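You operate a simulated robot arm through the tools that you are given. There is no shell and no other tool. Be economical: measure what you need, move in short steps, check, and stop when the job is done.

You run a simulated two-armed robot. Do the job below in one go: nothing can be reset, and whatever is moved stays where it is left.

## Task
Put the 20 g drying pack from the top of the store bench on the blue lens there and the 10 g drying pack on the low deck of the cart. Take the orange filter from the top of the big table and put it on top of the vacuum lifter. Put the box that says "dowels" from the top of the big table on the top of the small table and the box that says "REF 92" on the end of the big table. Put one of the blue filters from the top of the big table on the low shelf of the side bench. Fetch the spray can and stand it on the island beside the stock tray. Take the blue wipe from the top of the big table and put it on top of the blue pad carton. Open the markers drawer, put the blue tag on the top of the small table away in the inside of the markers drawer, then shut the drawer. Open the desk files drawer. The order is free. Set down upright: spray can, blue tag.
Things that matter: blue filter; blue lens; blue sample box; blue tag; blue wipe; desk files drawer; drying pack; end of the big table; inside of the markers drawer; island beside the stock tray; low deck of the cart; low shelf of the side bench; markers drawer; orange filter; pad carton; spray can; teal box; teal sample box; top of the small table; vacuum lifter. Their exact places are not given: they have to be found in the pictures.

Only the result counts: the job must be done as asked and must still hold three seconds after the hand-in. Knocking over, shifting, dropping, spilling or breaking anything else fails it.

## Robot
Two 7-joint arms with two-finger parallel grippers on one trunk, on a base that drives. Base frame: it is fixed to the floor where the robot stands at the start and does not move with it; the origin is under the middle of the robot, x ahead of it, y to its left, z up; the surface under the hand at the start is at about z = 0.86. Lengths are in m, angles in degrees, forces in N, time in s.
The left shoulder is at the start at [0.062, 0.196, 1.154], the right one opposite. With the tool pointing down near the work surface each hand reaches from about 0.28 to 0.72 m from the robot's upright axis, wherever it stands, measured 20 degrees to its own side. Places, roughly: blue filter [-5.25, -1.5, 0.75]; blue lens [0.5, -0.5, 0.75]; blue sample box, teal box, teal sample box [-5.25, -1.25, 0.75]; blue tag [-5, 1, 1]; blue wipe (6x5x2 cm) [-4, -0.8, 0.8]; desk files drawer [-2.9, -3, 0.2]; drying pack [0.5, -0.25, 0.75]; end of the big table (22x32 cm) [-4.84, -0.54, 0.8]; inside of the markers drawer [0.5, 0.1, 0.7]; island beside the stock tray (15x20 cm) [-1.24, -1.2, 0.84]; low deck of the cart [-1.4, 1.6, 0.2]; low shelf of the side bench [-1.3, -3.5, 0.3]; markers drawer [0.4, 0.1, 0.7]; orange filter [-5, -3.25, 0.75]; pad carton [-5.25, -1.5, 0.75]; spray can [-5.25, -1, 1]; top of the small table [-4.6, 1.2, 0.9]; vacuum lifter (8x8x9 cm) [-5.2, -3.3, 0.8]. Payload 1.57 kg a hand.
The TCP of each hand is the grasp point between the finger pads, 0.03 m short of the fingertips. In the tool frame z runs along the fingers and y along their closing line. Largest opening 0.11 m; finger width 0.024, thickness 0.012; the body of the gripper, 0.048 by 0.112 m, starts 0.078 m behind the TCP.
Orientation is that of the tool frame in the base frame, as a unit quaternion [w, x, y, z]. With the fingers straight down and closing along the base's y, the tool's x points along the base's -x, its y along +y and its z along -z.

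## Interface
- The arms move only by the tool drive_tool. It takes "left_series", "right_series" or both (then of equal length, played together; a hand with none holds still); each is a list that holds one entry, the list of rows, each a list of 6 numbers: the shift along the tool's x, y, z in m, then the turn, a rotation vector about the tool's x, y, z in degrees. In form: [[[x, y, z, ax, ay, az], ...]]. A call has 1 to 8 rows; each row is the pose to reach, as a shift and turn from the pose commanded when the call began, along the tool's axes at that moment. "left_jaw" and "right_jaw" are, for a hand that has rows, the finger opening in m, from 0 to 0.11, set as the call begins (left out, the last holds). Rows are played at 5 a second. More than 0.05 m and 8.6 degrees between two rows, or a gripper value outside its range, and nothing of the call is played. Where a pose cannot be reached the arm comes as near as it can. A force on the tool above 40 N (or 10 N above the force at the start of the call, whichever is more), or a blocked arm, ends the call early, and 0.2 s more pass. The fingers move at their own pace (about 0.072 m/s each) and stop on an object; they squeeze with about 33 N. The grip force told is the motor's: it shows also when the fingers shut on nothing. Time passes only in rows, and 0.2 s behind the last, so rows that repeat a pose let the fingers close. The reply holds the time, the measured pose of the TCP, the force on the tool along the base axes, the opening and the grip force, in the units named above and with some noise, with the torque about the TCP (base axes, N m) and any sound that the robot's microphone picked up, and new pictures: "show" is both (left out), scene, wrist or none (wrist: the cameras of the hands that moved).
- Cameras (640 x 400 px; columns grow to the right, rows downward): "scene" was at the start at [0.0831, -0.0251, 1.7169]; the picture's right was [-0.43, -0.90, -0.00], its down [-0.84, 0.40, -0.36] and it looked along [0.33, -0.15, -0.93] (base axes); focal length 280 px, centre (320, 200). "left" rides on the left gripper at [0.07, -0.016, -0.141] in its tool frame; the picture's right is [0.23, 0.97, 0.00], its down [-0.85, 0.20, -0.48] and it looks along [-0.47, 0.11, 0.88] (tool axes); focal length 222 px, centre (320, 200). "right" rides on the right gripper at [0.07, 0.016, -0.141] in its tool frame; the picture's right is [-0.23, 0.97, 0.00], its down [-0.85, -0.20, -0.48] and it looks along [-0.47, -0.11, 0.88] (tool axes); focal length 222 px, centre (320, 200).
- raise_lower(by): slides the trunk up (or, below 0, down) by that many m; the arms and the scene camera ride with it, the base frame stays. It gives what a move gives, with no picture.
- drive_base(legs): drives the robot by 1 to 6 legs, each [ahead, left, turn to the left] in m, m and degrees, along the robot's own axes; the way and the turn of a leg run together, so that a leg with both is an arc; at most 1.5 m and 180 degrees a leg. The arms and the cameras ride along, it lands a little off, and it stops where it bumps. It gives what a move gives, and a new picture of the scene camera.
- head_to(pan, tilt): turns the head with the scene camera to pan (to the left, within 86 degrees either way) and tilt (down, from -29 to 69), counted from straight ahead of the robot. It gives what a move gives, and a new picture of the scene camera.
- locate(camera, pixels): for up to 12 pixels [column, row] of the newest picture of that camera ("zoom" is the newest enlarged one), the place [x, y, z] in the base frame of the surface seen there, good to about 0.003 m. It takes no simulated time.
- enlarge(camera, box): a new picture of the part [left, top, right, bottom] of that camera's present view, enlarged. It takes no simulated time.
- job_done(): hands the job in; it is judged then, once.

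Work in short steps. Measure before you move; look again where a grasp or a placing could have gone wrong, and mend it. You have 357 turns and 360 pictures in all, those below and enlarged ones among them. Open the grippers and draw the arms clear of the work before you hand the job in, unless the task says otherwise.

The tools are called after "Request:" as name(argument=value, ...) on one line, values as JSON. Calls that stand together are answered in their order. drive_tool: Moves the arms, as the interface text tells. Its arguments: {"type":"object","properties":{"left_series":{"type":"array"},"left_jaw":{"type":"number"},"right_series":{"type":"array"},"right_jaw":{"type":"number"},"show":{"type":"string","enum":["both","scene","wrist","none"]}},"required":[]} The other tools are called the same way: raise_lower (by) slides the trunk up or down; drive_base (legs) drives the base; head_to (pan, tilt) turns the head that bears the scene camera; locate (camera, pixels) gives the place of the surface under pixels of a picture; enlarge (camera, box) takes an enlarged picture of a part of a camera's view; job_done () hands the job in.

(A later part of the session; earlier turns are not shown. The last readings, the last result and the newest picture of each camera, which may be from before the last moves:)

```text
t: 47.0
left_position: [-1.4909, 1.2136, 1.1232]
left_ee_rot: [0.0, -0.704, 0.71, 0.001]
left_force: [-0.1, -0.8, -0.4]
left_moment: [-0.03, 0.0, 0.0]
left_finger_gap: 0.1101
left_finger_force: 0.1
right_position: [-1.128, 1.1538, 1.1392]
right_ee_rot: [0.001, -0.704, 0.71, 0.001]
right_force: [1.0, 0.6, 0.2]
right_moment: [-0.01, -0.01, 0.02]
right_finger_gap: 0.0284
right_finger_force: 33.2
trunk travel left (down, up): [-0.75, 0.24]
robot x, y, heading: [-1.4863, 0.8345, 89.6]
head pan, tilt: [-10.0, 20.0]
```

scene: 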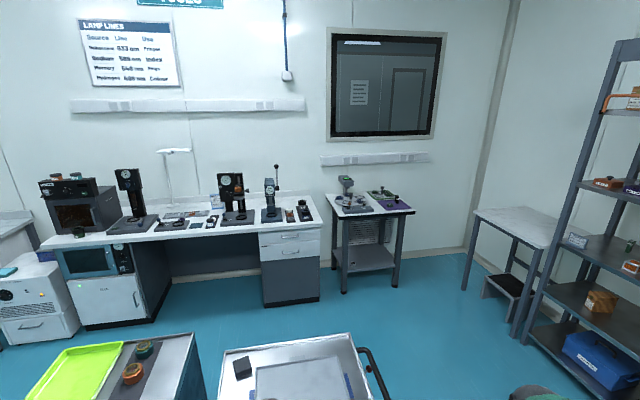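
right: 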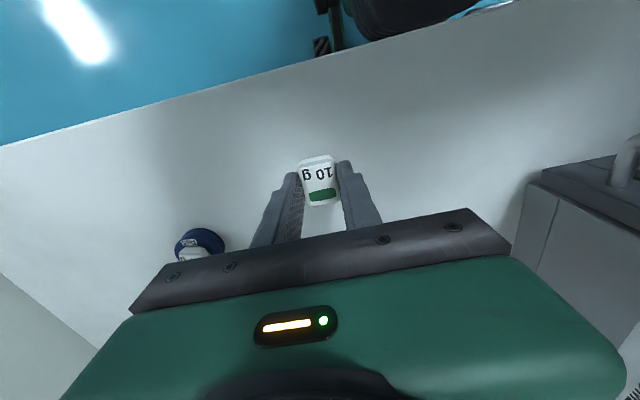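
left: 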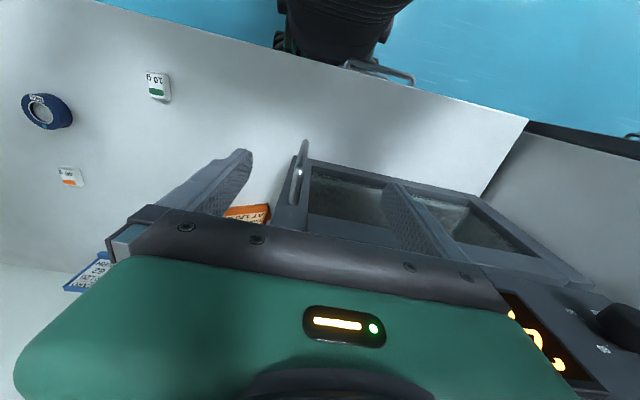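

A trunk move is limited to 0.4 m. I lower by 0.38 first and look.

Request:
raise_lower(by=-0.38)

Request:
head_to(pan=5, tilt=50)

```text
t: 50.6
left_position: [-1.4908, 1.2136, 0.743]
left_ee_rot: [0.0, -0.704, 0.71, 0.001]
left_force: [-0.2, -0.3, -0.5]
left_moment: [0.01, -0.03, -0.06]
left_finger_gap: 0.1101
left_finger_force: 0.1
right_position: [-1.128, 1.1534, 0.759]
right_ee_rot: [0.0, -0.705, 0.71, 0.001]
right_force: [0.3, -0.2, 0.5]
right_moment: [0.03, 0.03, -0.02]
right_finger_gap: 0.0286
right_finger_force: 33.1
trunk travel left (down, up): [-0.37, 0.62]
robot x, y, heading: [-1.4855, 0.8374, 89.4]
head pan, tilt: [-10.0, 20.0]
```

```text
t: 51.6
left_position: [-1.4905, 1.2136, 0.7434]
left_ee_rot: [0.001, -0.704, 0.71, 0.0]
left_force: [-0.4, 0.2, 0.3]
left_moment: [0.01, -0.02, 0.01]
left_finger_gap: 0.1102
left_finger_force: 0.1
right_position: [-1.1279, 1.1539, 0.7589]
right_ee_rot: [0.001, -0.704, 0.71, 0.0]
right_force: [0.4, -0.3, -0.4]
right_moment: [0.01, 0.01, 0.0]
right_finger_gap: 0.0284
right_finger_force: 33.3
trunk travel left (down, up): [-0.37, 0.62]
robot x, y, heading: [-1.4873, 0.8346, 89.5]
head pan, tilt: [5.0, 50.0]
```

scene: 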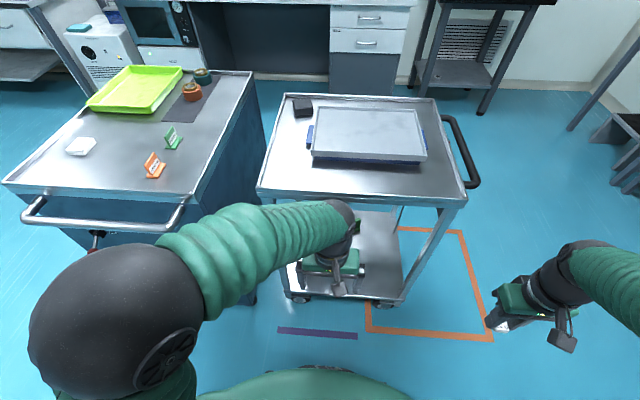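

Both arms are clear of the cart and cabinet. I lower the rest and move the right hand left to x≈−1.36, still in front of the cart.

Request:
raise_lower(by=-0.25)

Request:
head_to(pan=-10, tilt=40)

```text
t: 54.2
left_position: [-1.4903, 1.2126, 0.4925]
left_ee_rot: [0.001, -0.704, 0.71, 0.0]
left_force: [-0.2, -0.3, 0.1]
left_moment: [-0.04, 0.02, 0.03]
left_finger_gap: 0.1102
left_finger_force: 0.1
right_position: [-1.1279, 1.1542, 0.5102]
right_ee_rot: [0.0, -0.705, 0.71, 0.0]
right_force: [0.2, -0.4, 0.3]
right_moment: [0.01, 0.03, 0.02]
right_finger_gap: 0.0284
right_finger_force: 33.4
trunk travel left (down, up): [-0.12, 0.87]
robot x, y, heading: [-1.4847, 0.8365, 89.5]
head pan, tilt: [5.0, 50.0]
```

```text
t: 55.0
left_position: [-1.4905, 1.2128, 0.4927]
left_ee_rot: [0.0, -0.704, 0.71, 0.001]
left_force: [-0.1, -0.1, 0.3]
left_moment: [0.01, 0.03, 0.0]
left_finger_gap: 0.11
left_finger_force: 0.0
right_position: [-1.1285, 1.1542, 0.5085]
right_ee_rot: [0.0, -0.704, 0.71, 0.0]
right_force: [-0.2, 0.4, -0.3]
right_moment: [-0.02, -0.04, 0.0]
right_finger_gap: 0.0285
right_finger_force: 32.7
trunk travel left (down, up): [-0.12, 0.87]
robot x, y, heading: [-1.4842, 0.8345, 89.5]
head pan, tilt: [-10.0, 40.0]
```

scene: 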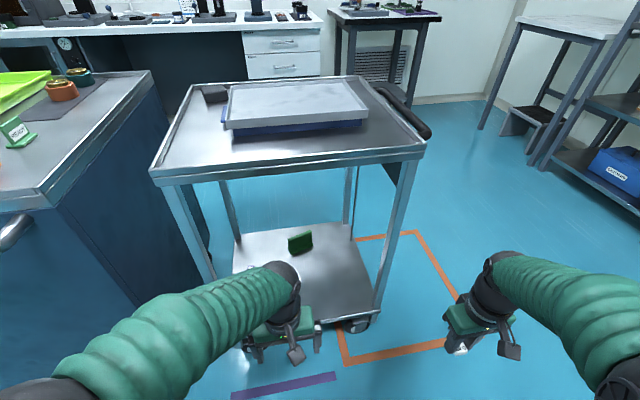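

Front right leg stands at (375,310). I shift the left hand 0.1 m left and bring the right hand in line with the free deck spot.

Request:
locate(camera="scene", pixels=[[378, 305], [335, 300], [350, 270], [297, 245], [395, 190], [200, 265], [340, 178]])

Request:
drive_tool(right_series=[[[0.01, 0.0, 0.04, 0, 0, 0], [0.0, 0.04, 0.08, 0, 0, 0], [0.0, 0.08, 0.11, 0, 0, 0], [0.0, 0.13, 0.15, 0, 0, 0], [0.0, 0.17, 0.17, 0, 0, 0], [0.0, 0.21, 0.18, 0, 0, 0]]], left_series=[[[0, 0.03, 0, 0, 0, 0], [0, 0.06, 0, 0, 0, 0], [0, 0.1, 0, 0, 0, 0], [0, 0.12, 0, 0, 0, 0], [0, 0.12, 0, 0, 0, 0], [0, 0.12, 0, 0, 0, 0]]], show="both")

```text
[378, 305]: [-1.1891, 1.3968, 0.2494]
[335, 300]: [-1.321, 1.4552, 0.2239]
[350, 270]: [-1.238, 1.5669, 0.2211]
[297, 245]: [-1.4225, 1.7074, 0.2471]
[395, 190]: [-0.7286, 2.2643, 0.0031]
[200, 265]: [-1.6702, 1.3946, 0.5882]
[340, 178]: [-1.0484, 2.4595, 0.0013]
```

```text
refused: row 2 steps farther than a row can; nothing moved
```

Request:
drive_tool(right_series=[[[0.0, 0.03, 0.025, 0, 0, 0], [0.0, 0.06, 0.05, 0, 0, 0], [0.0, 0.09, 0.075, 0, 0, 0], [0.0, 0.12, 0.1, 0, 0, 0], [0.0, 0.15, 0.125, 0, 0, 0], [0.0, 0.18, 0.15, 0, 0, 0], [0.0, 0.21, 0.175, 0, 0, 0]]], left_series=[[[0, 0.03, 0, 0, 0, 0], [0, 0.06, 0, 0, 0, 0], [0, 0.1, 0, 0, 0, 0], [0, 0.12, 0, 0, 0, 0], [0, 0.12, 0, 0, 0, 0], [0, 0.12, 0, 0, 0, 0], [0, 0.12, 0, 0, 0, 0]]], show="both")

```text
t: 56.5
left_position: [-1.6119, 1.2166, 0.4937]
left_ee_rot: [0.001, -0.705, 0.71, -0.001]
left_force: [0.0, -0.7, 0.0]
left_moment: [0.03, -0.04, 0.0]
left_finger_gap: 0.1098
left_finger_force: 0.0
right_position: [-1.3375, 1.1553, 0.337]
right_ee_rot: [0.002, -0.704, 0.711, 0.0]
right_force: [0.1, 0.3, -0.6]
right_moment: [-0.02, 0.02, 0.0]
right_finger_gap: 0.0287
right_finger_force: 33.0
trunk travel left (down, up): [-0.12, 0.87]
robot x, y, heading: [-1.4861, 0.8336, 89.8]
head pan, tilt: [-10.0, 40.0]
```

scene: 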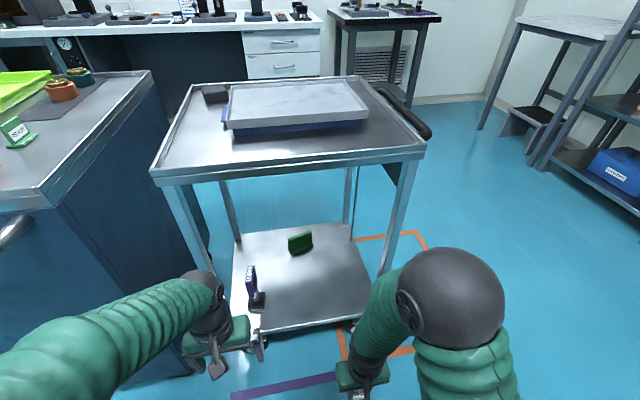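
right: 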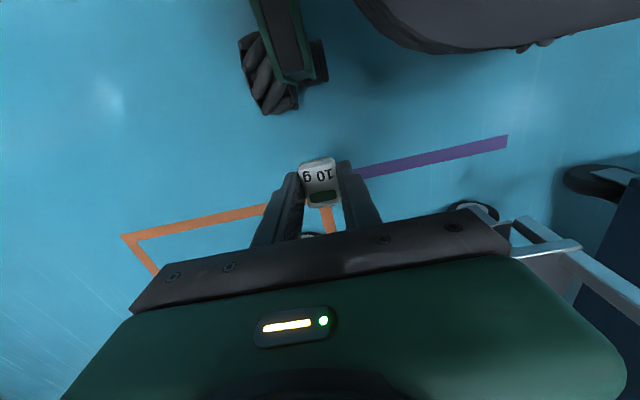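
left: 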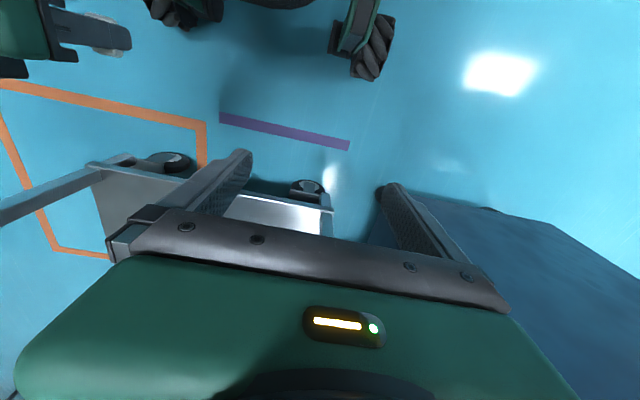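

Path under the upper deck is clear. I move the right hand forward 0.33 m above the low deck.

Request:
drive_tool(right_series=[[[-0.047, 0, 0, 0, 0, 0], [-0.094, 0, 0, 0, 0, 0], [-0.141, 0, 0, 0, 0, 0], [-0.188, 0, 0, 0, 0, 0], [-0.235, 0.005, 0, 0, 0, 0], [-0.282, 0.01, 0, 0, 0, 0], [-0.328, 0.01, 0, 0, 0, 0]]], show="both")

```text
t: 58.1
left_position: [-1.6098, 1.2171, 0.495]
left_ee_rot: [0.0, -0.704, 0.71, 0.001]
left_force: [0.5, -0.4, 0.2]
left_moment: [0.0, -0.01, 0.04]
left_finger_gap: 0.1099
left_finger_force: 0.0
right_position: [-1.346, 1.4844, 0.3327]
right_ee_rot: [0.0, -0.704, 0.71, -0.002]
right_force: [-0.2, 0.4, 0.5]
right_moment: [-0.03, -0.02, -0.01]
right_finger_gap: 0.0287
right_finger_force: 33.3
trunk travel left (down, up): [-0.12, 0.87]
robot x, y, heading: [-1.4863, 0.8357, 89.7]
head pan, tilt: [-10.0, 40.0]
```

scene: 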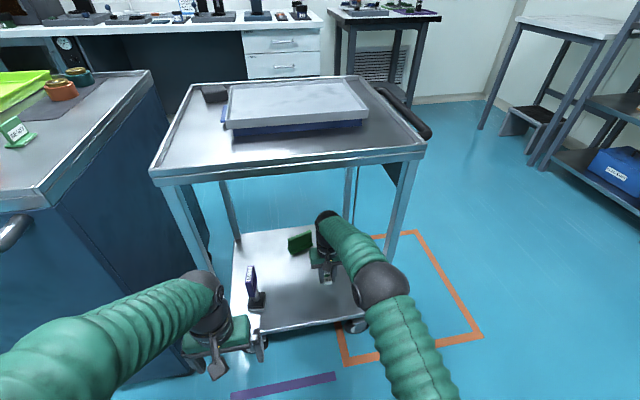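
right: 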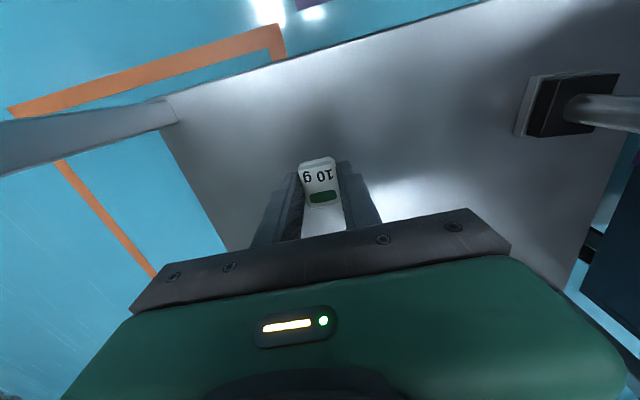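

The pack is above free deck, clear of post and leg. I lower it 0.08 m to the deck (z 0.223).

Request:
drive_tool(right_series=[[[0, 0, 0.03, 0, 0, 0], [0, 0, 0.06, 0, 0, 0], [0, 0, 0.074, 0, 0, 0], [0, 0, 0.079, 0, 0, 0]]], show="wrist")

```text
t: 59.1
left_position: [-1.6109, 1.2155, 0.4943]
left_ee_rot: [0.0, -0.704, 0.71, 0.002]
left_force: [0.1, -0.5, -0.2]
left_moment: [0.02, -0.01, 0.03]
left_finger_gap: 0.1098
left_finger_force: 0.1
right_position: [-1.3472, 1.4863, 0.2532]
right_ee_rot: [0.001, -0.704, 0.71, 0.0]
right_force: [-0.1, 0.8, -0.1]
right_moment: [-0.01, 0.02, -0.03]
right_finger_gap: 0.0286
right_finger_force: 32.8
trunk travel left (down, up): [-0.12, 0.87]
robot x, y, heading: [-1.4889, 0.8335, 89.3]
head pan, tilt: [-10.0, 40.0]
```

right: 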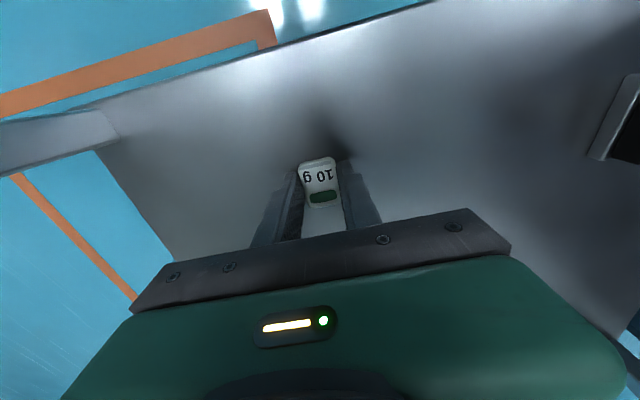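

Almost touching. I lower 3 mm more, watching the force, then release.

Request:
drive_tool(right_series=[[[0, 0, 0.0015, 0, 0, 0], [0, 0, 0.003, 0, 0, 0]]], show="none")

Request:
drive_tool(right_series=[[[0, 0, 0, 0, 0, 0], [0, 0, 0, 0, 0, 0], [0, 0, -0.02, 0, 0, 0], [0, 0, -0.06, 0, 0, 0], [0, 0, -0.08, 0, 0, 0]]], right_jaw=0.06, show="wrist")

```text
t: 59.8
left_position: [-1.6116, 1.215, 0.4962]
left_ee_rot: [0.001, -0.704, 0.71, 0.001]
left_force: [0.2, -0.1, 0.5]
left_moment: [0.02, -0.02, -0.01]
left_finger_gap: 0.1098
left_finger_force: 0.1
right_position: [-1.3469, 1.4855, 0.2518]
right_ee_rot: [0.002, -0.704, 0.71, 0.0]
right_force: [-0.4, -0.9, 5.1]
right_moment: [-0.05, 0.08, -0.03]
right_finger_gap: 0.0284
right_finger_force: 32.4
trunk travel left (down, up): [-0.12, 0.87]
robot x, y, heading: [-1.4861, 0.838, 89.5]
head pan, tilt: [-10.0, 40.0]
```

```text
t: 61.0
left_position: [-1.6104, 1.2167, 0.4939]
left_ee_rot: [0.0, -0.704, 0.71, 0.0]
left_force: [-0.5, -0.1, 0.3]
left_moment: [0.01, 0.01, 0.0]
left_finger_gap: 0.11
left_finger_force: 0.1
right_position: [-1.3462, 1.4826, 0.3307]
right_ee_rot: [0.001, -0.704, 0.71, 0.0]
right_force: [-0.3, 0.2, -0.2]
right_moment: [-0.04, -0.02, -0.03]
right_finger_gap: 0.0596
right_finger_force: 0.0
trunk travel left (down, up): [-0.12, 0.87]
robot x, y, heading: [-1.4827, 0.8367, 89.5]
head pan, tilt: [-10.0, 40.0]
```

right: 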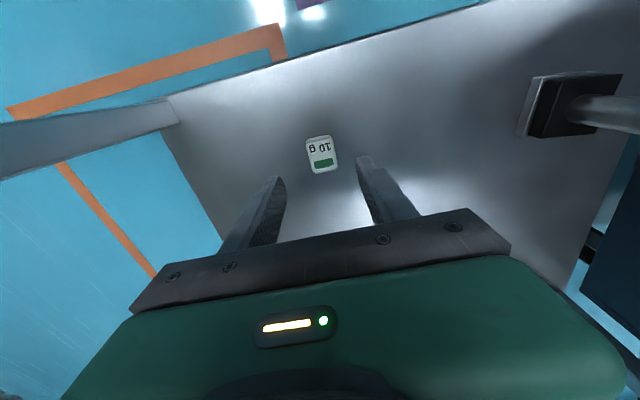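

The 10 g pack lies on the low deck at (323,153). I withdraw the hand backwards and restore both arms to their carrying pose.

Request:
drive_tool(right_series=[[[0.047, 0, 0, 0, 0, 0], [0.094, 0, 0, 0, 0, 0], [0.141, 0, 0, 0, 0, 0], [0.188, 0, 0, 0, 0, 0], [0.235, 0, 0, 0, 0, 0], [0.282, -0.01, 0, 0, 0, 0], [0.328, -0.01, 0, 0, 0, 0]]], show="none")

Request:
drive_tool(right_series=[[[0.0, -0.03, -0.025, 0, 0, 0], [0.0, -0.06, -0.05, 0, 0, 0], [0.0, -0.09, -0.075, 0, 0, 0], [0.0, -0.12, -0.1, 0, 0, 0], [0.0, -0.15, -0.125, 0, 0, 0], [0.0, -0.18, -0.15, 0, 0, 0], [0.0, -0.21, -0.175, 0, 0, 0]]], left_series=[[[0, 0, 0, 0, 0, 0], [0, 0, 0, 0, 0, 0], [0, -0.01, 0, 0, 0, 0], [0, -0.02, 0, 0, 0, 0], [0, -0.02, 0, 0, 0, 0], [0, -0.02, 0, 0, 0, 0], [0, -0.02, 0, 0, 0, 0]]], show="none")

Request:
raise_lower(by=0.4)

Request:
raise_lower(by=0.25)

```text
t: 62.5
left_position: [-1.6106, 1.2159, 0.495]
left_ee_rot: [0.0, -0.704, 0.71, 0.001]
left_force: [0.0, 0.0, 0.0]
left_moment: [-0.03, -0.01, 0.0]
left_finger_gap: 0.11
left_finger_force: 0.0
right_position: [-1.3369, 1.1559, 0.332]
right_ee_rot: [0.001, -0.704, 0.71, 0.0]
right_force: [-0.4, 0.1, -0.6]
right_moment: [0.01, -0.01, 0.01]
right_finger_gap: 0.06
right_finger_force: 0.0
trunk travel left (down, up): [-0.12, 0.87]
robot x, y, heading: [-1.4876, 0.8335, 89.5]
head pan, tilt: [-10.0, 40.0]
```

```text
t: 64.2
left_position: [-1.5908, 1.2162, 0.4939]
left_ee_rot: [0.001, -0.704, 0.71, 0.001]
left_force: [0.1, -0.5, 0.6]
left_moment: [0.03, 0.01, 0.01]
left_finger_gap: 0.11
left_finger_force: 0.2
right_position: [-1.1279, 1.1548, 0.5069]
right_ee_rot: [0.0, -0.704, 0.711, 0.0]
right_force: [0.0, -0.4, -0.2]
right_moment: [0.02, -0.03, -0.02]
right_finger_gap: 0.0597
right_finger_force: 0.2
trunk travel left (down, up): [-0.12, 0.87]
robot x, y, heading: [-1.488, 0.836, 89.3]
head pan, tilt: [-10.0, 40.0]
```

```text
t: 68.0
left_position: [-1.5912, 1.2173, 0.8937]
left_ee_rot: [0.001, -0.704, 0.71, 0.0]
left_force: [0.2, -0.3, 0.5]
left_moment: [-0.05, 0.0, 0.01]
left_finger_gap: 0.11
left_finger_force: 0.1
right_position: [-1.128, 1.1573, 0.9057]
right_ee_rot: [0.0, -0.703, 0.711, 0.0]
right_force: [0.5, 0.3, 0.9]
right_moment: [0.01, -0.03, -0.03]
right_finger_gap: 0.06
right_finger_force: 0.0
trunk travel left (down, up): [-0.52, 0.47]
robot x, y, heading: [-1.4878, 0.8347, 89.7]
head pan, tilt: [-10.0, 40.0]
```

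```text
t: 70.6
left_position: [-1.5922, 1.2163, 1.143]
left_ee_rot: [0.001, -0.704, 0.71, 0.0]
left_force: [-0.9, -0.2, -0.2]
left_moment: [0.03, 0.02, 0.01]
left_finger_gap: 0.1101
left_finger_force: 0.0
right_position: [-1.1277, 1.1567, 1.1566]
right_ee_rot: [0.001, -0.704, 0.71, 0.0]
right_force: [0.8, -0.6, 0.3]
right_moment: [0.01, 0.01, 0.0]
right_finger_gap: 0.0597
right_finger_force: 0.1
trunk travel left (down, up): [-0.77, 0.22]
robot x, y, heading: [-1.4856, 0.8376, 89.5]
head pan, tilt: [-10.0, 40.0]
```

I turn left to face −x and drive along the corridor to x≈−3.2, then look at the big and small tables.

Request:
drive_base(legs=[[0, 0, 90], [1.5, 0, 0], [0.3, 0, 0]])

Request:
head_to(pan=30, tilt=25)

Request:
head_to(pan=-15, tilt=25)

```text
t: 83.5
left_position: [-3.6768, 0.7303, 1.1442]
left_ee_rot: [0.0, 1.0, 0.003, -0.003]
left_force: [0.3, 0.2, -0.3]
left_moment: [-0.05, 0.0, 0.02]
left_finger_gap: 0.1098
left_finger_force: 0.0
right_position: [-3.6236, 1.1935, 1.157]
right_ee_rot: [0.0, 1.0, 0.002, -0.002]
right_force: [-0.7, -0.7, -0.6]
right_moment: [0.0, -0.01, -0.01]
right_finger_gap: 0.0598
right_finger_force: 0.0
trunk travel left (down, up): [-0.77, 0.22]
robot x, y, heading: [-3.3001, 0.838, -179.6]
head pan, tilt: [-10.0, 40.0]
```

scene: 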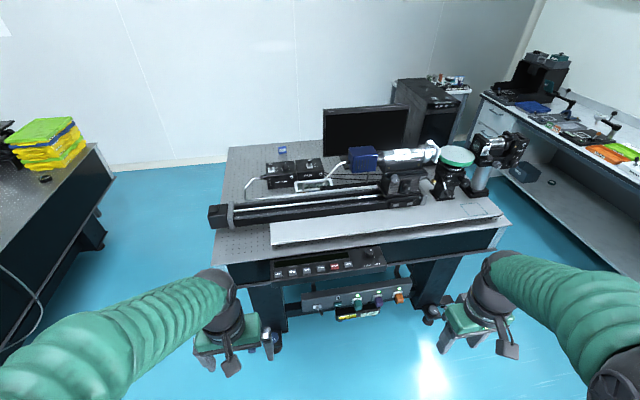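

```text
t: 84.6
left_position: [-3.6783, 0.7303, 1.1445]
left_ee_rot: [0.001, 1.0, 0.003, -0.001]
left_force: [0.2, -0.7, 0.2]
left_moment: [-0.02, 0.02, 0.03]
left_finger_gap: 0.1097
left_finger_force: 0.0
right_position: [-3.6258, 1.194, 1.1566]
right_ee_rot: [0.0, 1.0, 0.003, -0.001]
right_force: [-0.1, -0.9, 0.4]
right_moment: [0.02, -0.05, 0.0]
right_finger_gap: 0.0602
right_finger_force: 0.0
trunk travel left (down, up): [-0.77, 0.22]
robot x, y, heading: [-3.301, 0.842, -179.8]
head pan, tilt: [30.0, 25.0]
```

scene: 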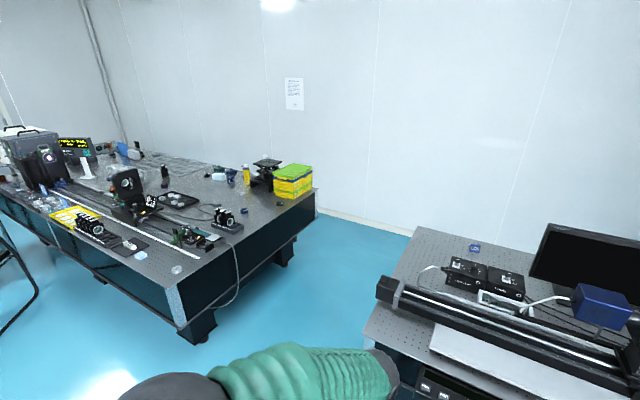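

```text
t: 85.7
left_position: [-3.6804, 0.7302, 1.1439]
left_ee_rot: [0.0, 1.0, 0.003, -0.001]
left_force: [0.8, 0.1, 0.7]
left_moment: [-0.01, -0.01, 0.02]
left_finger_gap: 0.1099
left_finger_force: 0.0
right_position: [-3.6239, 1.1932, 1.1567]
right_ee_rot: [0.0, 1.0, 0.002, 0.0]
right_force: [0.5, -0.3, 0.4]
right_moment: [-0.02, 0.02, -0.02]
right_finger_gap: 0.0601
right_finger_force: 0.1
trunk travel left (down, up): [-0.77, 0.22]
robot x, y, heading: [-3.2989, 0.8428, -179.7]
head pan, tilt: [-15.0, 25.0]
```

scene: 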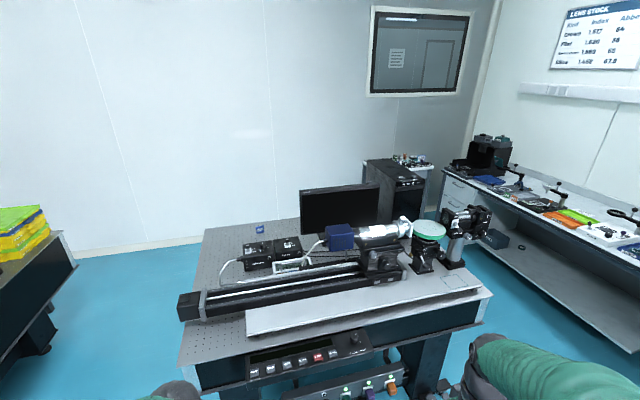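

The small table stands ahead; the blue tag is at (259,228). I measure the table and the tag.

Request:
locate(camera="scene", pixels=[[259, 229], [205, 230], [185, 360], [225, 265], [215, 285], [485, 295], [450, 285], [250, 330], [75, 265], [240, 240], [280, 235], [190, 310]])

Request:
enlarge(camera="scene", box=[170, 200, 350, 340])

```text
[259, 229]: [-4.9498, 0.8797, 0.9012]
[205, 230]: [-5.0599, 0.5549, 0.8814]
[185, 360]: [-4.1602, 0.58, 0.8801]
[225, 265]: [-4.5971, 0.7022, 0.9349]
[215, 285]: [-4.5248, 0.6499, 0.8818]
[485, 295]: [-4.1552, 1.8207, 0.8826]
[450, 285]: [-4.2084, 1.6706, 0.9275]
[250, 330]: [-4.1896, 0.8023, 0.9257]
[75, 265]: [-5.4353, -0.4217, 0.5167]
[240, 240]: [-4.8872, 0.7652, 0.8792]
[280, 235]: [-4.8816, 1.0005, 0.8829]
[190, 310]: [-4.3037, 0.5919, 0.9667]
```

```text
2.86 times, centred on (260, 270) of scene
```

zoom: 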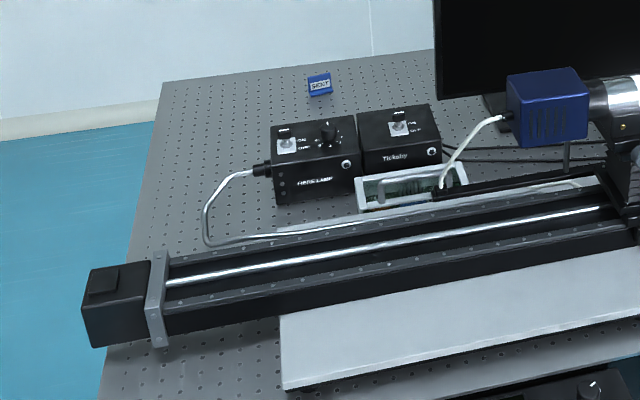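

The tag is at (−4.95,0.88). I check how much room lies behind both tables, toward the wall.

Request:
locate(camera="scene", pixels=[[100, 262], [180, 240], [120, 280], [190, 215], [75, 240], [70, 268], [130, 320]])

Request:
head_to(pan=45, tilt=25)

```text
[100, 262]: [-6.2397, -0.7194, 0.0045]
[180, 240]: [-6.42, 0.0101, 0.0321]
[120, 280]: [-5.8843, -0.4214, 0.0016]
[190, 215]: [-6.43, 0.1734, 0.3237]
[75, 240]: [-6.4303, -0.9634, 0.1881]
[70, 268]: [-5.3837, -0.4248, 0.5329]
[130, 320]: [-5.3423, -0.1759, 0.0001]
```

```text
t: 87.0
left_position: [-3.679, 0.7301, 1.1439]
left_ee_rot: [0.0, 1.0, 0.003, -0.001]
left_force: [0.4, 0.2, 0.7]
left_moment: [0.02, -0.01, 0.0]
left_finger_gap: 0.11
left_finger_force: 0.1
right_position: [-3.6255, 1.1938, 1.1559]
right_ee_rot: [0.0, 1.0, 0.002, -0.001]
right_force: [-0.6, 0.9, -0.2]
right_moment: [0.0, -0.03, -0.04]
right_finger_gap: 0.0599
right_finger_force: 0.0
trunk travel left (down, up): [-0.77, 0.22]
robot x, y, heading: [-3.3023, 0.8376, -179.8]
head pan, tilt: [45.0, 25.0]
```

scene: 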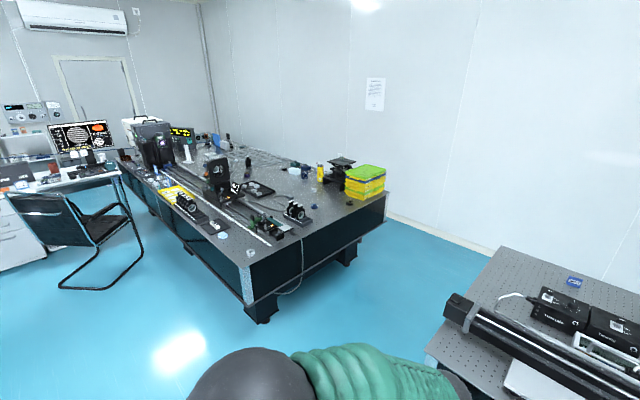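

There's an aisle behind the tables (wall x −6.43). I enlarge the big table to identify items.

Request:
enlarge(camera="scene", box=[190, 120, 400, 260])

Request:
locate(camera="scene", pixels=[[320, 170], [315, 206], [222, 236], [250, 255], [384, 195], [245, 285], [300, 172], [205, 150]])

```text
2.86 times, centred on (295, 190) of scene
```

zoom: 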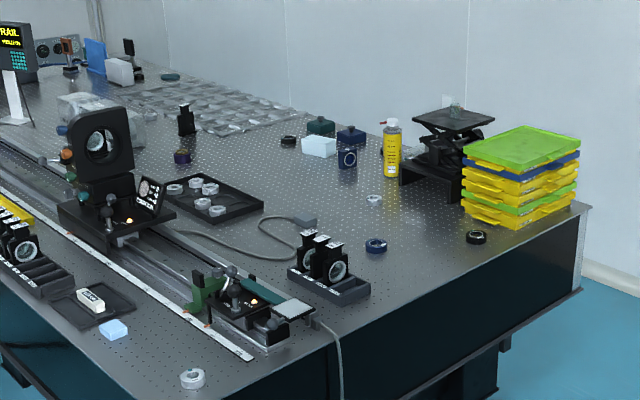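

```text
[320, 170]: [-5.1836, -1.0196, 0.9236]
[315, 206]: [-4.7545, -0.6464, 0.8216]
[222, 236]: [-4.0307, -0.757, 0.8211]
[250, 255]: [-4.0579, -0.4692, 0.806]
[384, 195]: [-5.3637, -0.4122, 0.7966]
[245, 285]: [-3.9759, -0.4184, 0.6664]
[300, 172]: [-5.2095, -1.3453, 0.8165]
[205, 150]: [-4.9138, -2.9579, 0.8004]
```

Wipe: light blue at (222,236), world (−4.03,−0.757,0.82). The table top z is about 0.80, its near end y≈−0.415. I drive to stand in front of the wipe with the left hand on line.

Request:
drive_base(legs=[[-0.2, 0.5, 0], [0, 0.9, 0]])

Request:
head_to(pan=15, tilt=50)

```text
t: 94.4
left_position: [-3.4573, -0.6709, 1.1448]
left_ee_rot: [0.002, 1.0, 0.017, -0.001]
left_force: [-0.5, 1.2, 0.2]
left_moment: [-0.06, 0.0, 0.0]
left_finger_gap: 0.1099
left_finger_force: 0.0
right_position: [-3.4162, -0.2054, 1.1552]
right_ee_rot: [0.002, 1.0, 0.016, -0.001]
right_force: [-0.4, 0.3, 0.7]
right_moment: [0.0, 0.05, 0.01]
right_finger_gap: 0.0599
right_finger_force: 0.0
trunk travel left (down, up): [-0.77, 0.22]
robot x, y, heading: [-3.0807, -0.5559, -178.0]
head pan, tilt: [45.0, 25.0]
```

scene: 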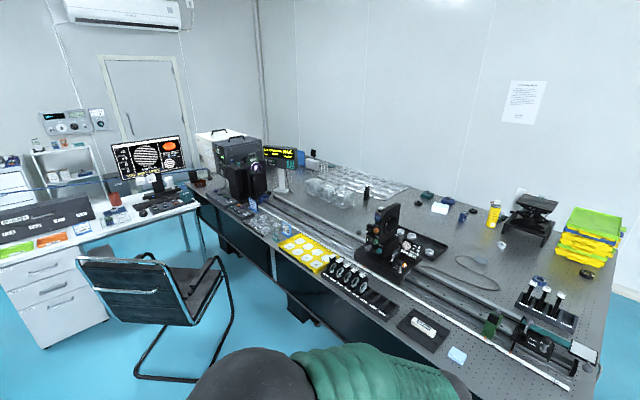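

```text
t: 95.4
left_position: [-3.4564, -0.6736, 1.1447]
left_ee_rot: [0.002, 1.0, 0.015, -0.001]
left_force: [-0.6, -0.5, -0.3]
left_moment: [0.0, -0.01, 0.0]
left_finger_gap: 0.11
left_finger_force: 0.0
right_position: [-3.4159, -0.2082, 1.1559]
right_ee_rot: [0.0, 1.0, 0.016, -0.002]
right_force: [0.1, 0.7, 0.6]
right_moment: [0.04, -0.01, -0.02]
right_finger_gap: 0.0602
right_finger_force: 0.1
trunk travel left (down, up): [-0.77, 0.22]
robot x, y, heading: [-3.0795, -0.5534, -177.9]
head pan, tilt: [15.0, 50.0]
```

scene: 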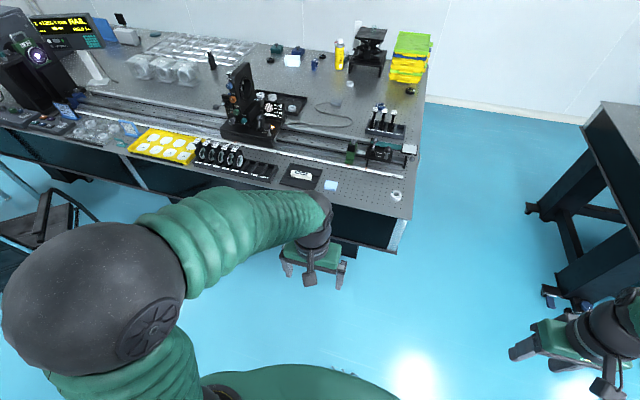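

I drove back instead of ahead; now I go ahead 0.42 m.

Request:
drive_base(legs=[[0.42, 0, -2]])

Request:
head_to(pan=20, tilt=55)

```text
t: 98.0
left_position: [-3.8797, -0.6618, 1.1443]
left_ee_rot: [0.0, 1.0, -0.005, -0.002]
left_force: [-0.8, -0.7, 0.1]
left_moment: [0.01, -0.01, -0.03]
left_finger_gap: 0.1102
left_finger_force: 0.0
right_position: [-3.8183, -0.201, 1.1569]
right_ee_rot: [0.0, 1.0, -0.006, -0.002]
right_force: [0.2, -0.1, 0.5]
right_moment: [0.02, -0.03, -0.03]
right_finger_gap: 0.06
right_finger_force: 0.0
trunk travel left (down, up): [-0.77, 0.22]
robot x, y, heading: [-3.4973, -0.5569, 179.2]
head pan, tilt: [15.0, 50.0]
```

scene: 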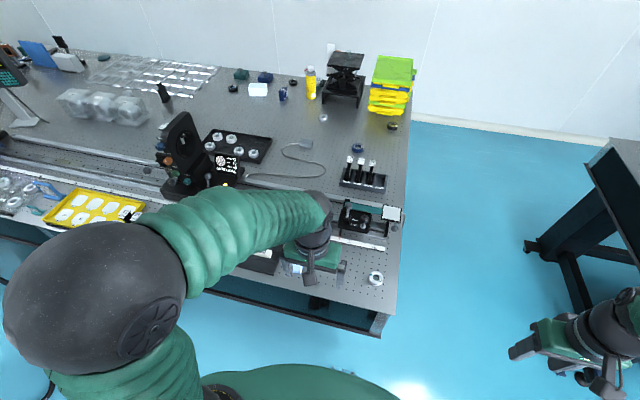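

```text
t: 98.6
left_position: [-3.8802, -0.663, 1.1448]
left_ee_rot: [0.0, 1.0, -0.006, -0.002]
left_force: [-0.5, -0.1, 0.5]
left_moment: [0.01, -0.01, 0.01]
left_finger_gap: 0.11
left_finger_force: 0.0
right_position: [-3.819, -0.2014, 1.1574]
right_ee_rot: [0.0, 1.0, -0.006, -0.002]
right_force: [0.1, -1.1, -0.6]
right_moment: [0.0, 0.0, -0.01]
right_finger_gap: 0.06
right_finger_force: 0.0
trunk travel left (down, up): [-0.77, 0.22]
robot x, y, heading: [-3.5009, -0.5599, 179.4]
head pan, tilt: [20.0, 55.0]
```

scene: 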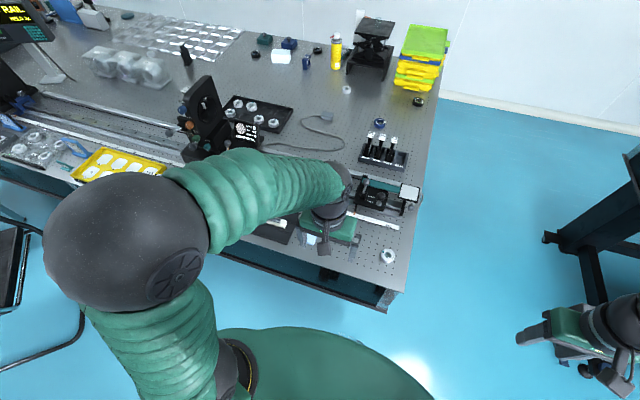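

The hand hovers right before the wipe. I move the left hand over it, z≈0.95, and look with its camera.

Request:
drive_tool(left_series=[[[-0.027, 0.017, 0.033, 0, 0, 0], [-0.054, 0.034, 0.066, 0, 0, 0], [-0.081, 0.051, 0.1, 0, 0, 0], [-0.108, 0.068, 0.133, 0, 0, 0], [-0.135, 0.085, 0.166, 0, 0, 0], [-0.15, 0.094, 0.185, 0, 0, 0]]], left_jaw=0.09, show="wrist")

```text
t: 100.0
left_position: [-4.033, -0.754, 0.9587]
left_ee_rot: [0.001, 1.0, -0.006, -0.002]
left_force: [-0.2, -0.5, -0.5]
left_moment: [0.0, 0.0, -0.03]
left_finger_gap: 0.0897
left_finger_force: 0.0
right_position: [-3.8215, -0.2021, 1.1571]
right_ee_rot: [-0.001, 1.0, -0.006, 0.0]
right_force: [0.3, 0.1, 0.0]
right_moment: [-0.03, -0.05, 0.02]
right_finger_gap: 0.0599
right_finger_force: 0.0
trunk travel left (down, up): [-0.77, 0.22]
robot x, y, heading: [-3.4996, -0.5597, 179.4]
head pan, tilt: [20.0, 55.0]
```

left: 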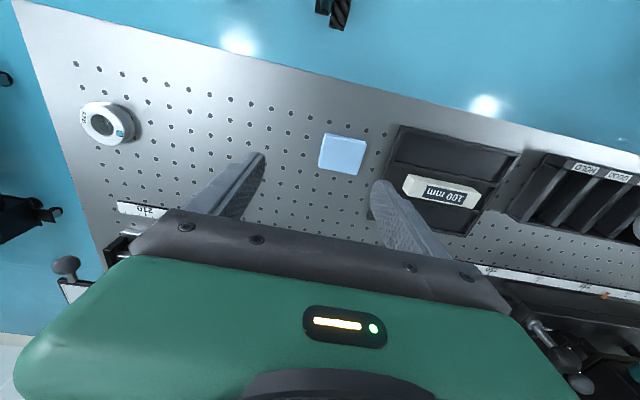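

The wipe is at (343,153). I measure its corners and the tray beside it.

Request:
locate(camera="left", pixels=[[343, 153], [326, 134], [365, 141], [319, 166], [360, 172], [300, 150], [388, 150], [400, 130], [375, 175]])

Request:
enlarge(camera="left", box=[240, 100, 440, 225])

```text
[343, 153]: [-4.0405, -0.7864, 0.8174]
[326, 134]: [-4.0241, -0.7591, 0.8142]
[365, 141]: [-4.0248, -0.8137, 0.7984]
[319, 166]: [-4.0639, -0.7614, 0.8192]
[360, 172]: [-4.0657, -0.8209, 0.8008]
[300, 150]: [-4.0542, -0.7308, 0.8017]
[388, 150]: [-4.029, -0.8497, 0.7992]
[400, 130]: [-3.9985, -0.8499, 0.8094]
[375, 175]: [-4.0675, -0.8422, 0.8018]
```

```text
3.20 times, centred on (340, 162) of left
```

zoom: 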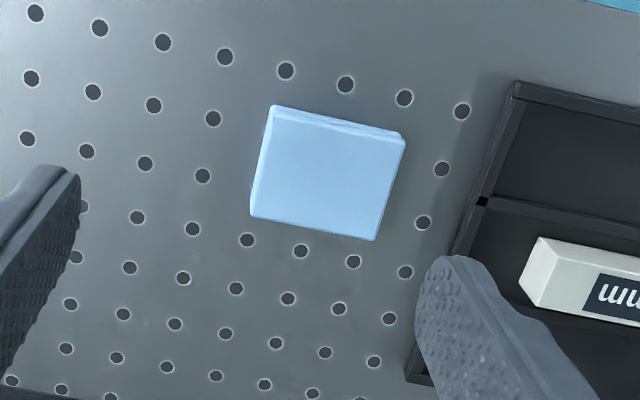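

Wipe centre (−4.043,−0.786), top z 0.817; tray edge at y −0.848. I descend with jaw 0.075 in steps.

Request:
drive_tool(left_series=[[[-0.01, 0.031, 0.03, 0, 0, 0], [-0.01, 0.031, 0.065, 0, 0, 0], [-0.01, 0.031, 0.095, 0, 0, 0]]], left_jaw=0.075, show="wrist")

```text
t: 100.8
left_position: [-4.045, -0.7891, 0.8615]
left_ee_rot: [0.0, 1.0, -0.005, -0.002]
left_force: [-0.2, -0.3, 0.0]
left_moment: [-0.01, -0.02, 0.0]
left_finger_gap: 0.0748
left_finger_force: 0.1
right_position: [-3.8196, -0.2021, 1.1562]
right_ee_rot: [-0.001, 1.0, -0.006, -0.001]
right_force: [0.0, 0.4, -1.1]
right_moment: [0.02, -0.03, 0.01]
right_finger_gap: 0.0601
right_finger_force: 0.0
trunk travel left (down, up): [-0.77, 0.22]
robot x, y, heading: [-3.5037, -0.5615, 179.3]
head pan, tilt: [20.0, 55.0]
```

left: 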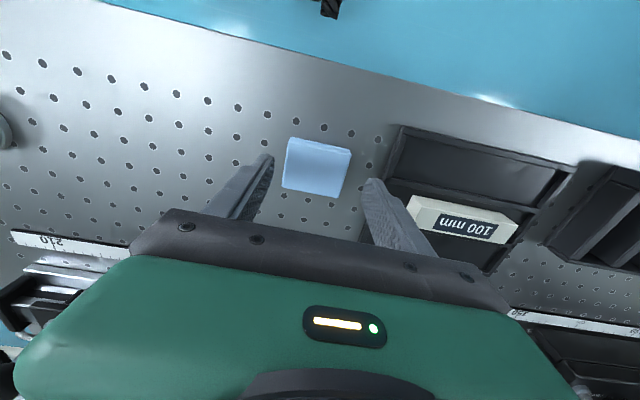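

The wipe sits midway between the fingers. I go down the last 0.031 m and close.

Request:
drive_tool(left_series=[[[0, 0, 0.02, 0, 0, 0], [0, 0, 0.03, 0, 0, 0], [0, 0, 0.031, 0, 0, 0]]], show="none")

Request:
drive_tool(left_series=[[[0, 0, 0, 0, 0, 0], [0, 0, 0, 0, 0, 0], [0, 0, 0, 0, 0, 0], [0, 0, -0.004, 0, 0, 0], [0, 0, -0.03, 0, 0, 0], [0, 0, -0.07, 0, 0, 0], [0, 0, -0.12, 0, 0, 0]]], left_jaw=0.0, show="wrist")

```text
t: 101.6
left_position: [-4.0427, -0.7878, 0.8309]
left_ee_rot: [0.0, 1.0, -0.005, -0.002]
left_force: [0.0, 0.2, 0.3]
left_moment: [-0.02, -0.03, -0.01]
left_finger_gap: 0.0751
left_finger_force: 0.0
right_position: [-3.8207, -0.2013, 1.157]
right_ee_rot: [-0.001, 1.0, -0.006, -0.001]
right_force: [-0.2, -0.1, 1.1]
right_moment: [0.0, 0.01, -0.01]
right_finger_gap: 0.0599
right_finger_force: 0.0
trunk travel left (down, up): [-0.77, 0.22]
robot x, y, heading: [-3.5013, -0.5581, 179.4]
head pan, tilt: [20.0, 55.0]
```

```text
t: 103.2
left_position: [-4.0422, -0.786, 0.9524]
left_ee_rot: [0.0, 1.0, -0.006, -0.001]
left_force: [-0.6, -1.4, -0.3]
left_moment: [0.03, 0.0, 0.03]
left_finger_gap: 0.0542
left_finger_force: 33.4
right_position: [-3.8195, -0.2008, 1.157]
right_ee_rot: [-0.001, 1.0, -0.006, -0.001]
right_force: [0.0, 0.1, -0.1]
right_moment: [-0.01, -0.01, -0.03]
right_finger_gap: 0.0599
right_finger_force: 0.1
trunk travel left (down, up): [-0.77, 0.22]
robot x, y, heading: [-3.499, -0.5643, 179.4]
head pan, tilt: [20.0, 55.0]
```

left: 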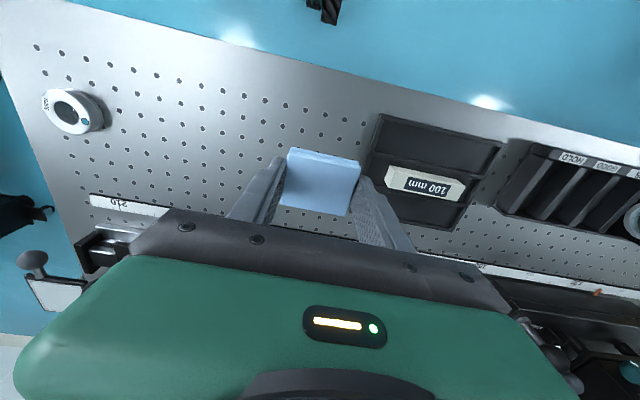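

Wipe held (gap 0.054). I raise the hand and the trunk, then slide to the cross aisle (y≈0.08) and turn to face +x.

Request:
drive_tool(left_series=[[[0.03, -0.015, -0.03, 0, 0, 0], [0.06, -0.03, -0.06, 0, 0, 0], [0.09, -0.045, -0.09, 0, 0, 0], [0.12, -0.06, -0.12, 0, 0, 0], [0.15, -0.075, -0.15, 0, 0, 0], [0.17, -0.085, -0.19, 0, 0, 0]]], show="none")

Request:
raise_lower(by=0.15)

Request:
drive_base(legs=[[0, -0.64, 0], [0, 0, 90], [0, 0, 90.6]])

```text
t: 104.6
left_position: [-3.8718, -0.7055, 1.1439]
left_ee_rot: [0.001, 1.0, -0.006, -0.002]
left_force: [0.4, 0.0, -1.0]
left_moment: [-0.01, 0.02, 0.01]
left_finger_gap: 0.0541
left_finger_force: 33.2
right_position: [-3.8177, -0.2004, 1.1565]
right_ee_rot: [0.0, 1.0, -0.006, -0.001]
right_force: [0.6, 0.9, -0.2]
right_moment: [0.03, 0.04, -0.02]
right_finger_gap: 0.06
right_finger_force: 0.1
trunk travel left (down, up): [-0.77, 0.22]
robot x, y, heading: [-3.503, -0.5598, 179.4]
head pan, tilt: [20.0, 55.0]
```

```text
t: 106.4
left_position: [-3.8747, -0.7043, 1.2929]
left_ee_rot: [0.0, 1.0, -0.004, -0.002]
left_force: [-0.6, 0.5, -0.6]
left_moment: [0.01, -0.04, 0.02]
left_finger_gap: 0.0542
left_finger_force: 32.8
right_position: [-3.8207, -0.1996, 1.3061]
right_ee_rot: [0.0, 1.0, -0.006, 0.0]
right_force: [0.0, -0.2, 0.4]
right_moment: [0.01, 0.03, -0.02]
right_finger_gap: 0.0602
right_finger_force: 0.0
trunk travel left (down, up): [-0.92, 0.07]
robot x, y, heading: [-3.5006, -0.5558, 179.5]
head pan, tilt: [20.0, 55.0]
```

```text
t: 117.7
left_position: [-3.1343, 0.2495, 1.2925]
left_ee_rot: [0.001, -0.017, 1.0, 0.0]
left_force: [0.1, -0.2, -0.9]
left_moment: [0.03, -0.02, 0.0]
left_finger_gap: 0.054
left_finger_force: 32.6
right_position: [-3.1659, -0.2548, 1.3068]
right_ee_rot: [0.001, -0.016, 1.0, 0.0]
right_force: [0.3, 0.0, 0.1]
right_moment: [0.0, 0.01, 0.01]
right_finger_gap: 0.0602
right_finger_force: 0.0
trunk travel left (down, up): [-0.92, 0.07]
robot x, y, heading: [-3.5041, 0.0896, 2.1]
head pan, tilt: [20.0, 55.0]
```

scene: 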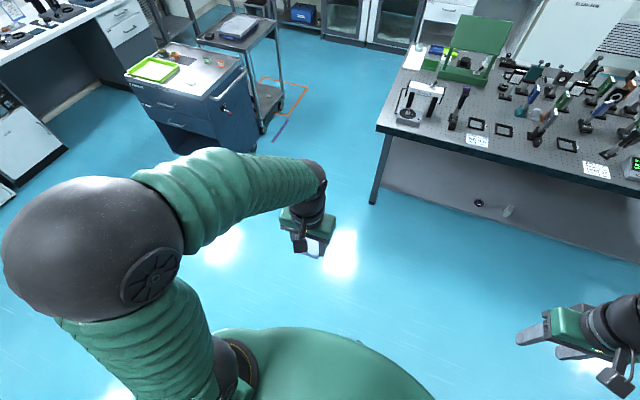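

Heading is 2°, I correct it, drive backward along the cross aisle to x≈−5.88, and look right toward the big table.

Request:
drive_base(legs=[[0, 0, -2.1], [-1.3, 0, 0], [-1.07, 0, 0]])

Request:
head_to(pan=-50, tilt=35)

```text
t: 129.5
left_position: [-5.4612, 0.2358, 1.2924]
left_ee_rot: [0.001, -0.006, 1.0, 0.0]
left_force: [1.4, 0.7, -0.7]
left_moment: [0.01, 0.0, -0.04]
left_finger_gap: 0.0541
left_finger_force: 32.7
right_position: [-5.5047, -0.2695, 1.3069]
right_ee_rot: [0.0, -0.005, 1.0, 0.0]
right_force: [-0.6, 0.4, -0.1]
right_moment: [-0.01, -0.04, 0.06]
right_finger_gap: 0.0599
right_finger_force: 0.0
trunk travel left (down, up): [-0.92, 0.07]
robot x, y, heading: [-5.8329, 0.0809, 0.6]
head pan, tilt: [20.0, 55.0]
```

scene: 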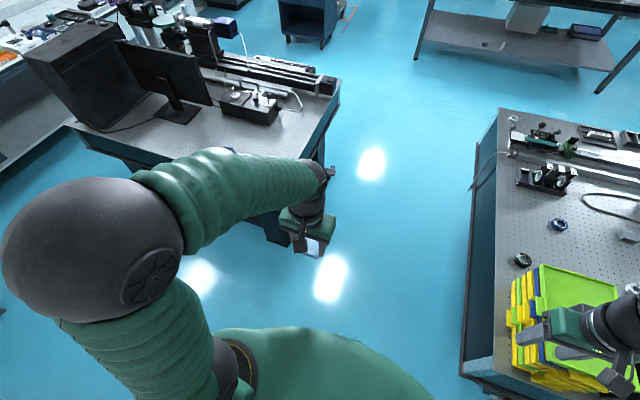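

```text
t: 130.9
left_position: [-5.4624, 0.2366, 1.292]
left_ee_rot: [0.001, -0.005, 1.0, 0.0]
left_force: [0.2, -0.1, 0.5]
left_moment: [-0.02, -0.03, 0.0]
left_finger_gap: 0.0542
left_finger_force: 33.0
right_position: [-5.5044, -0.2693, 1.3066]
right_ee_rot: [0.001, -0.005, 1.0, 0.0]
right_force: [0.2, 0.7, -0.4]
right_moment: [-0.07, 0.03, 0.02]
right_finger_gap: 0.0601
right_finger_force: 0.0
trunk travel left (down, up): [-0.92, 0.07]
robot x, y, heading: [-5.8302, 0.084, 0.7]
head pan, tilt: [-50.0, 35.0]
```

scene: 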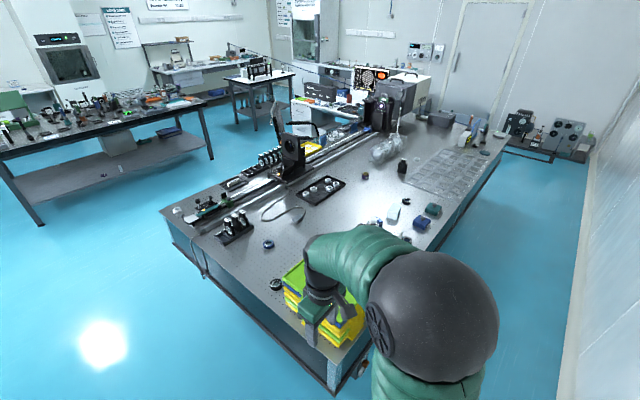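

The aisle behind the table is clear. I measure the back edge of the table and the objects near (395,213), (433,210), (420,223).

Request:
locate(camera="scene", pixels=[[333, 365], [440, 235], [500, 150], [393, 213], [433, 209], [420, 223], [540, 170], [600, 330], [365, 365]])

Request:
drive_base(legs=[[-0.06, -0.7, 0], [0, -0.68, 0]])

Request:
head_to(pan=0, tilt=60)

```text
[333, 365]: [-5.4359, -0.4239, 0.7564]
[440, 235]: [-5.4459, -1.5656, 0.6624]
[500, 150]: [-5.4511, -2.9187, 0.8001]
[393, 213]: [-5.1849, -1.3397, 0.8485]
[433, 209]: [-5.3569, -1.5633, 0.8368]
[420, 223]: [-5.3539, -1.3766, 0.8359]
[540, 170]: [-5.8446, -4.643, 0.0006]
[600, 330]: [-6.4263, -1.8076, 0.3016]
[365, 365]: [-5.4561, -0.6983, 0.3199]
```

```text
t: 138.2
left_position: [-5.4914, -1.1461, 1.2933]
left_ee_rot: [0.002, -0.021, 1.0, -0.001]
left_force: [0.9, -0.8, -0.5]
left_moment: [-0.03, 0.04, -0.03]
left_finger_gap: 0.0542
left_finger_force: 33.2
right_position: [-5.5179, -1.6515, 1.3077]
right_ee_rot: [0.0, -0.021, 1.0, -0.001]
right_force: [0.1, 0.3, -0.8]
right_moment: [0.02, 0.02, -0.01]
right_finger_gap: 0.06
right_finger_force: 0.1
trunk travel left (down, up): [-0.92, 0.07]
robot x, y, heading: [-5.8505, -1.3098, 2.5]
head pan, tilt: [-50.0, 35.0]
```

scene: 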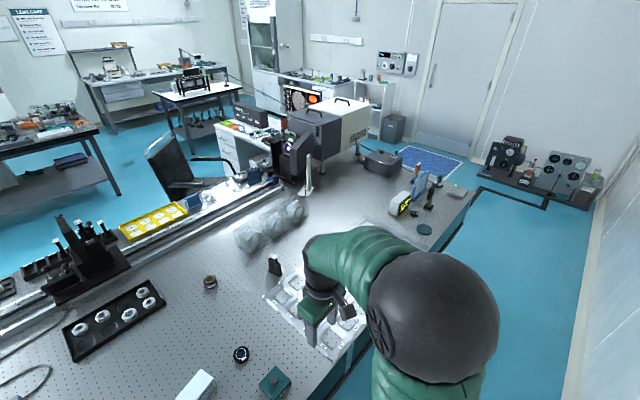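

```text
t: 139.4
left_position: [-5.4903, -1.1445, 1.2926]
left_ee_rot: [0.001, -0.021, 1.0, -0.002]
left_force: [-0.4, -0.9, 0.1]
left_moment: [0.02, -0.02, -0.01]
left_finger_gap: 0.054
left_finger_force: 33.0
right_position: [-5.518, -1.6516, 1.3079]
right_ee_rot: [0.001, -0.021, 1.0, -0.001]
right_force: [0.1, 0.7, -0.6]
right_moment: [-0.01, -0.01, 0.02]
right_finger_gap: 0.0602
right_finger_force: 0.0
trunk travel left (down, up): [-0.92, 0.07]
robot x, y, heading: [-5.8549, -1.3143, 2.4]
head pan, tilt: [0.0, 60.0]
```

scene: 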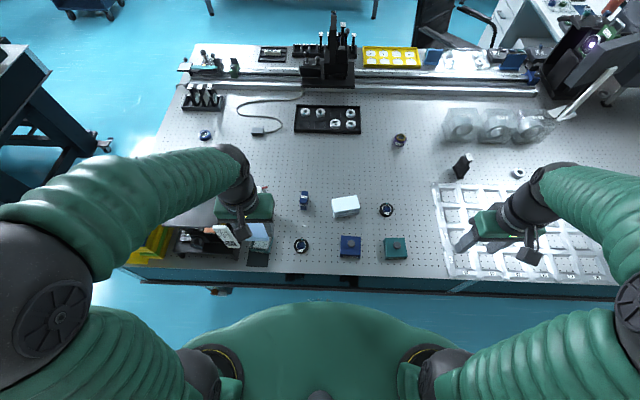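

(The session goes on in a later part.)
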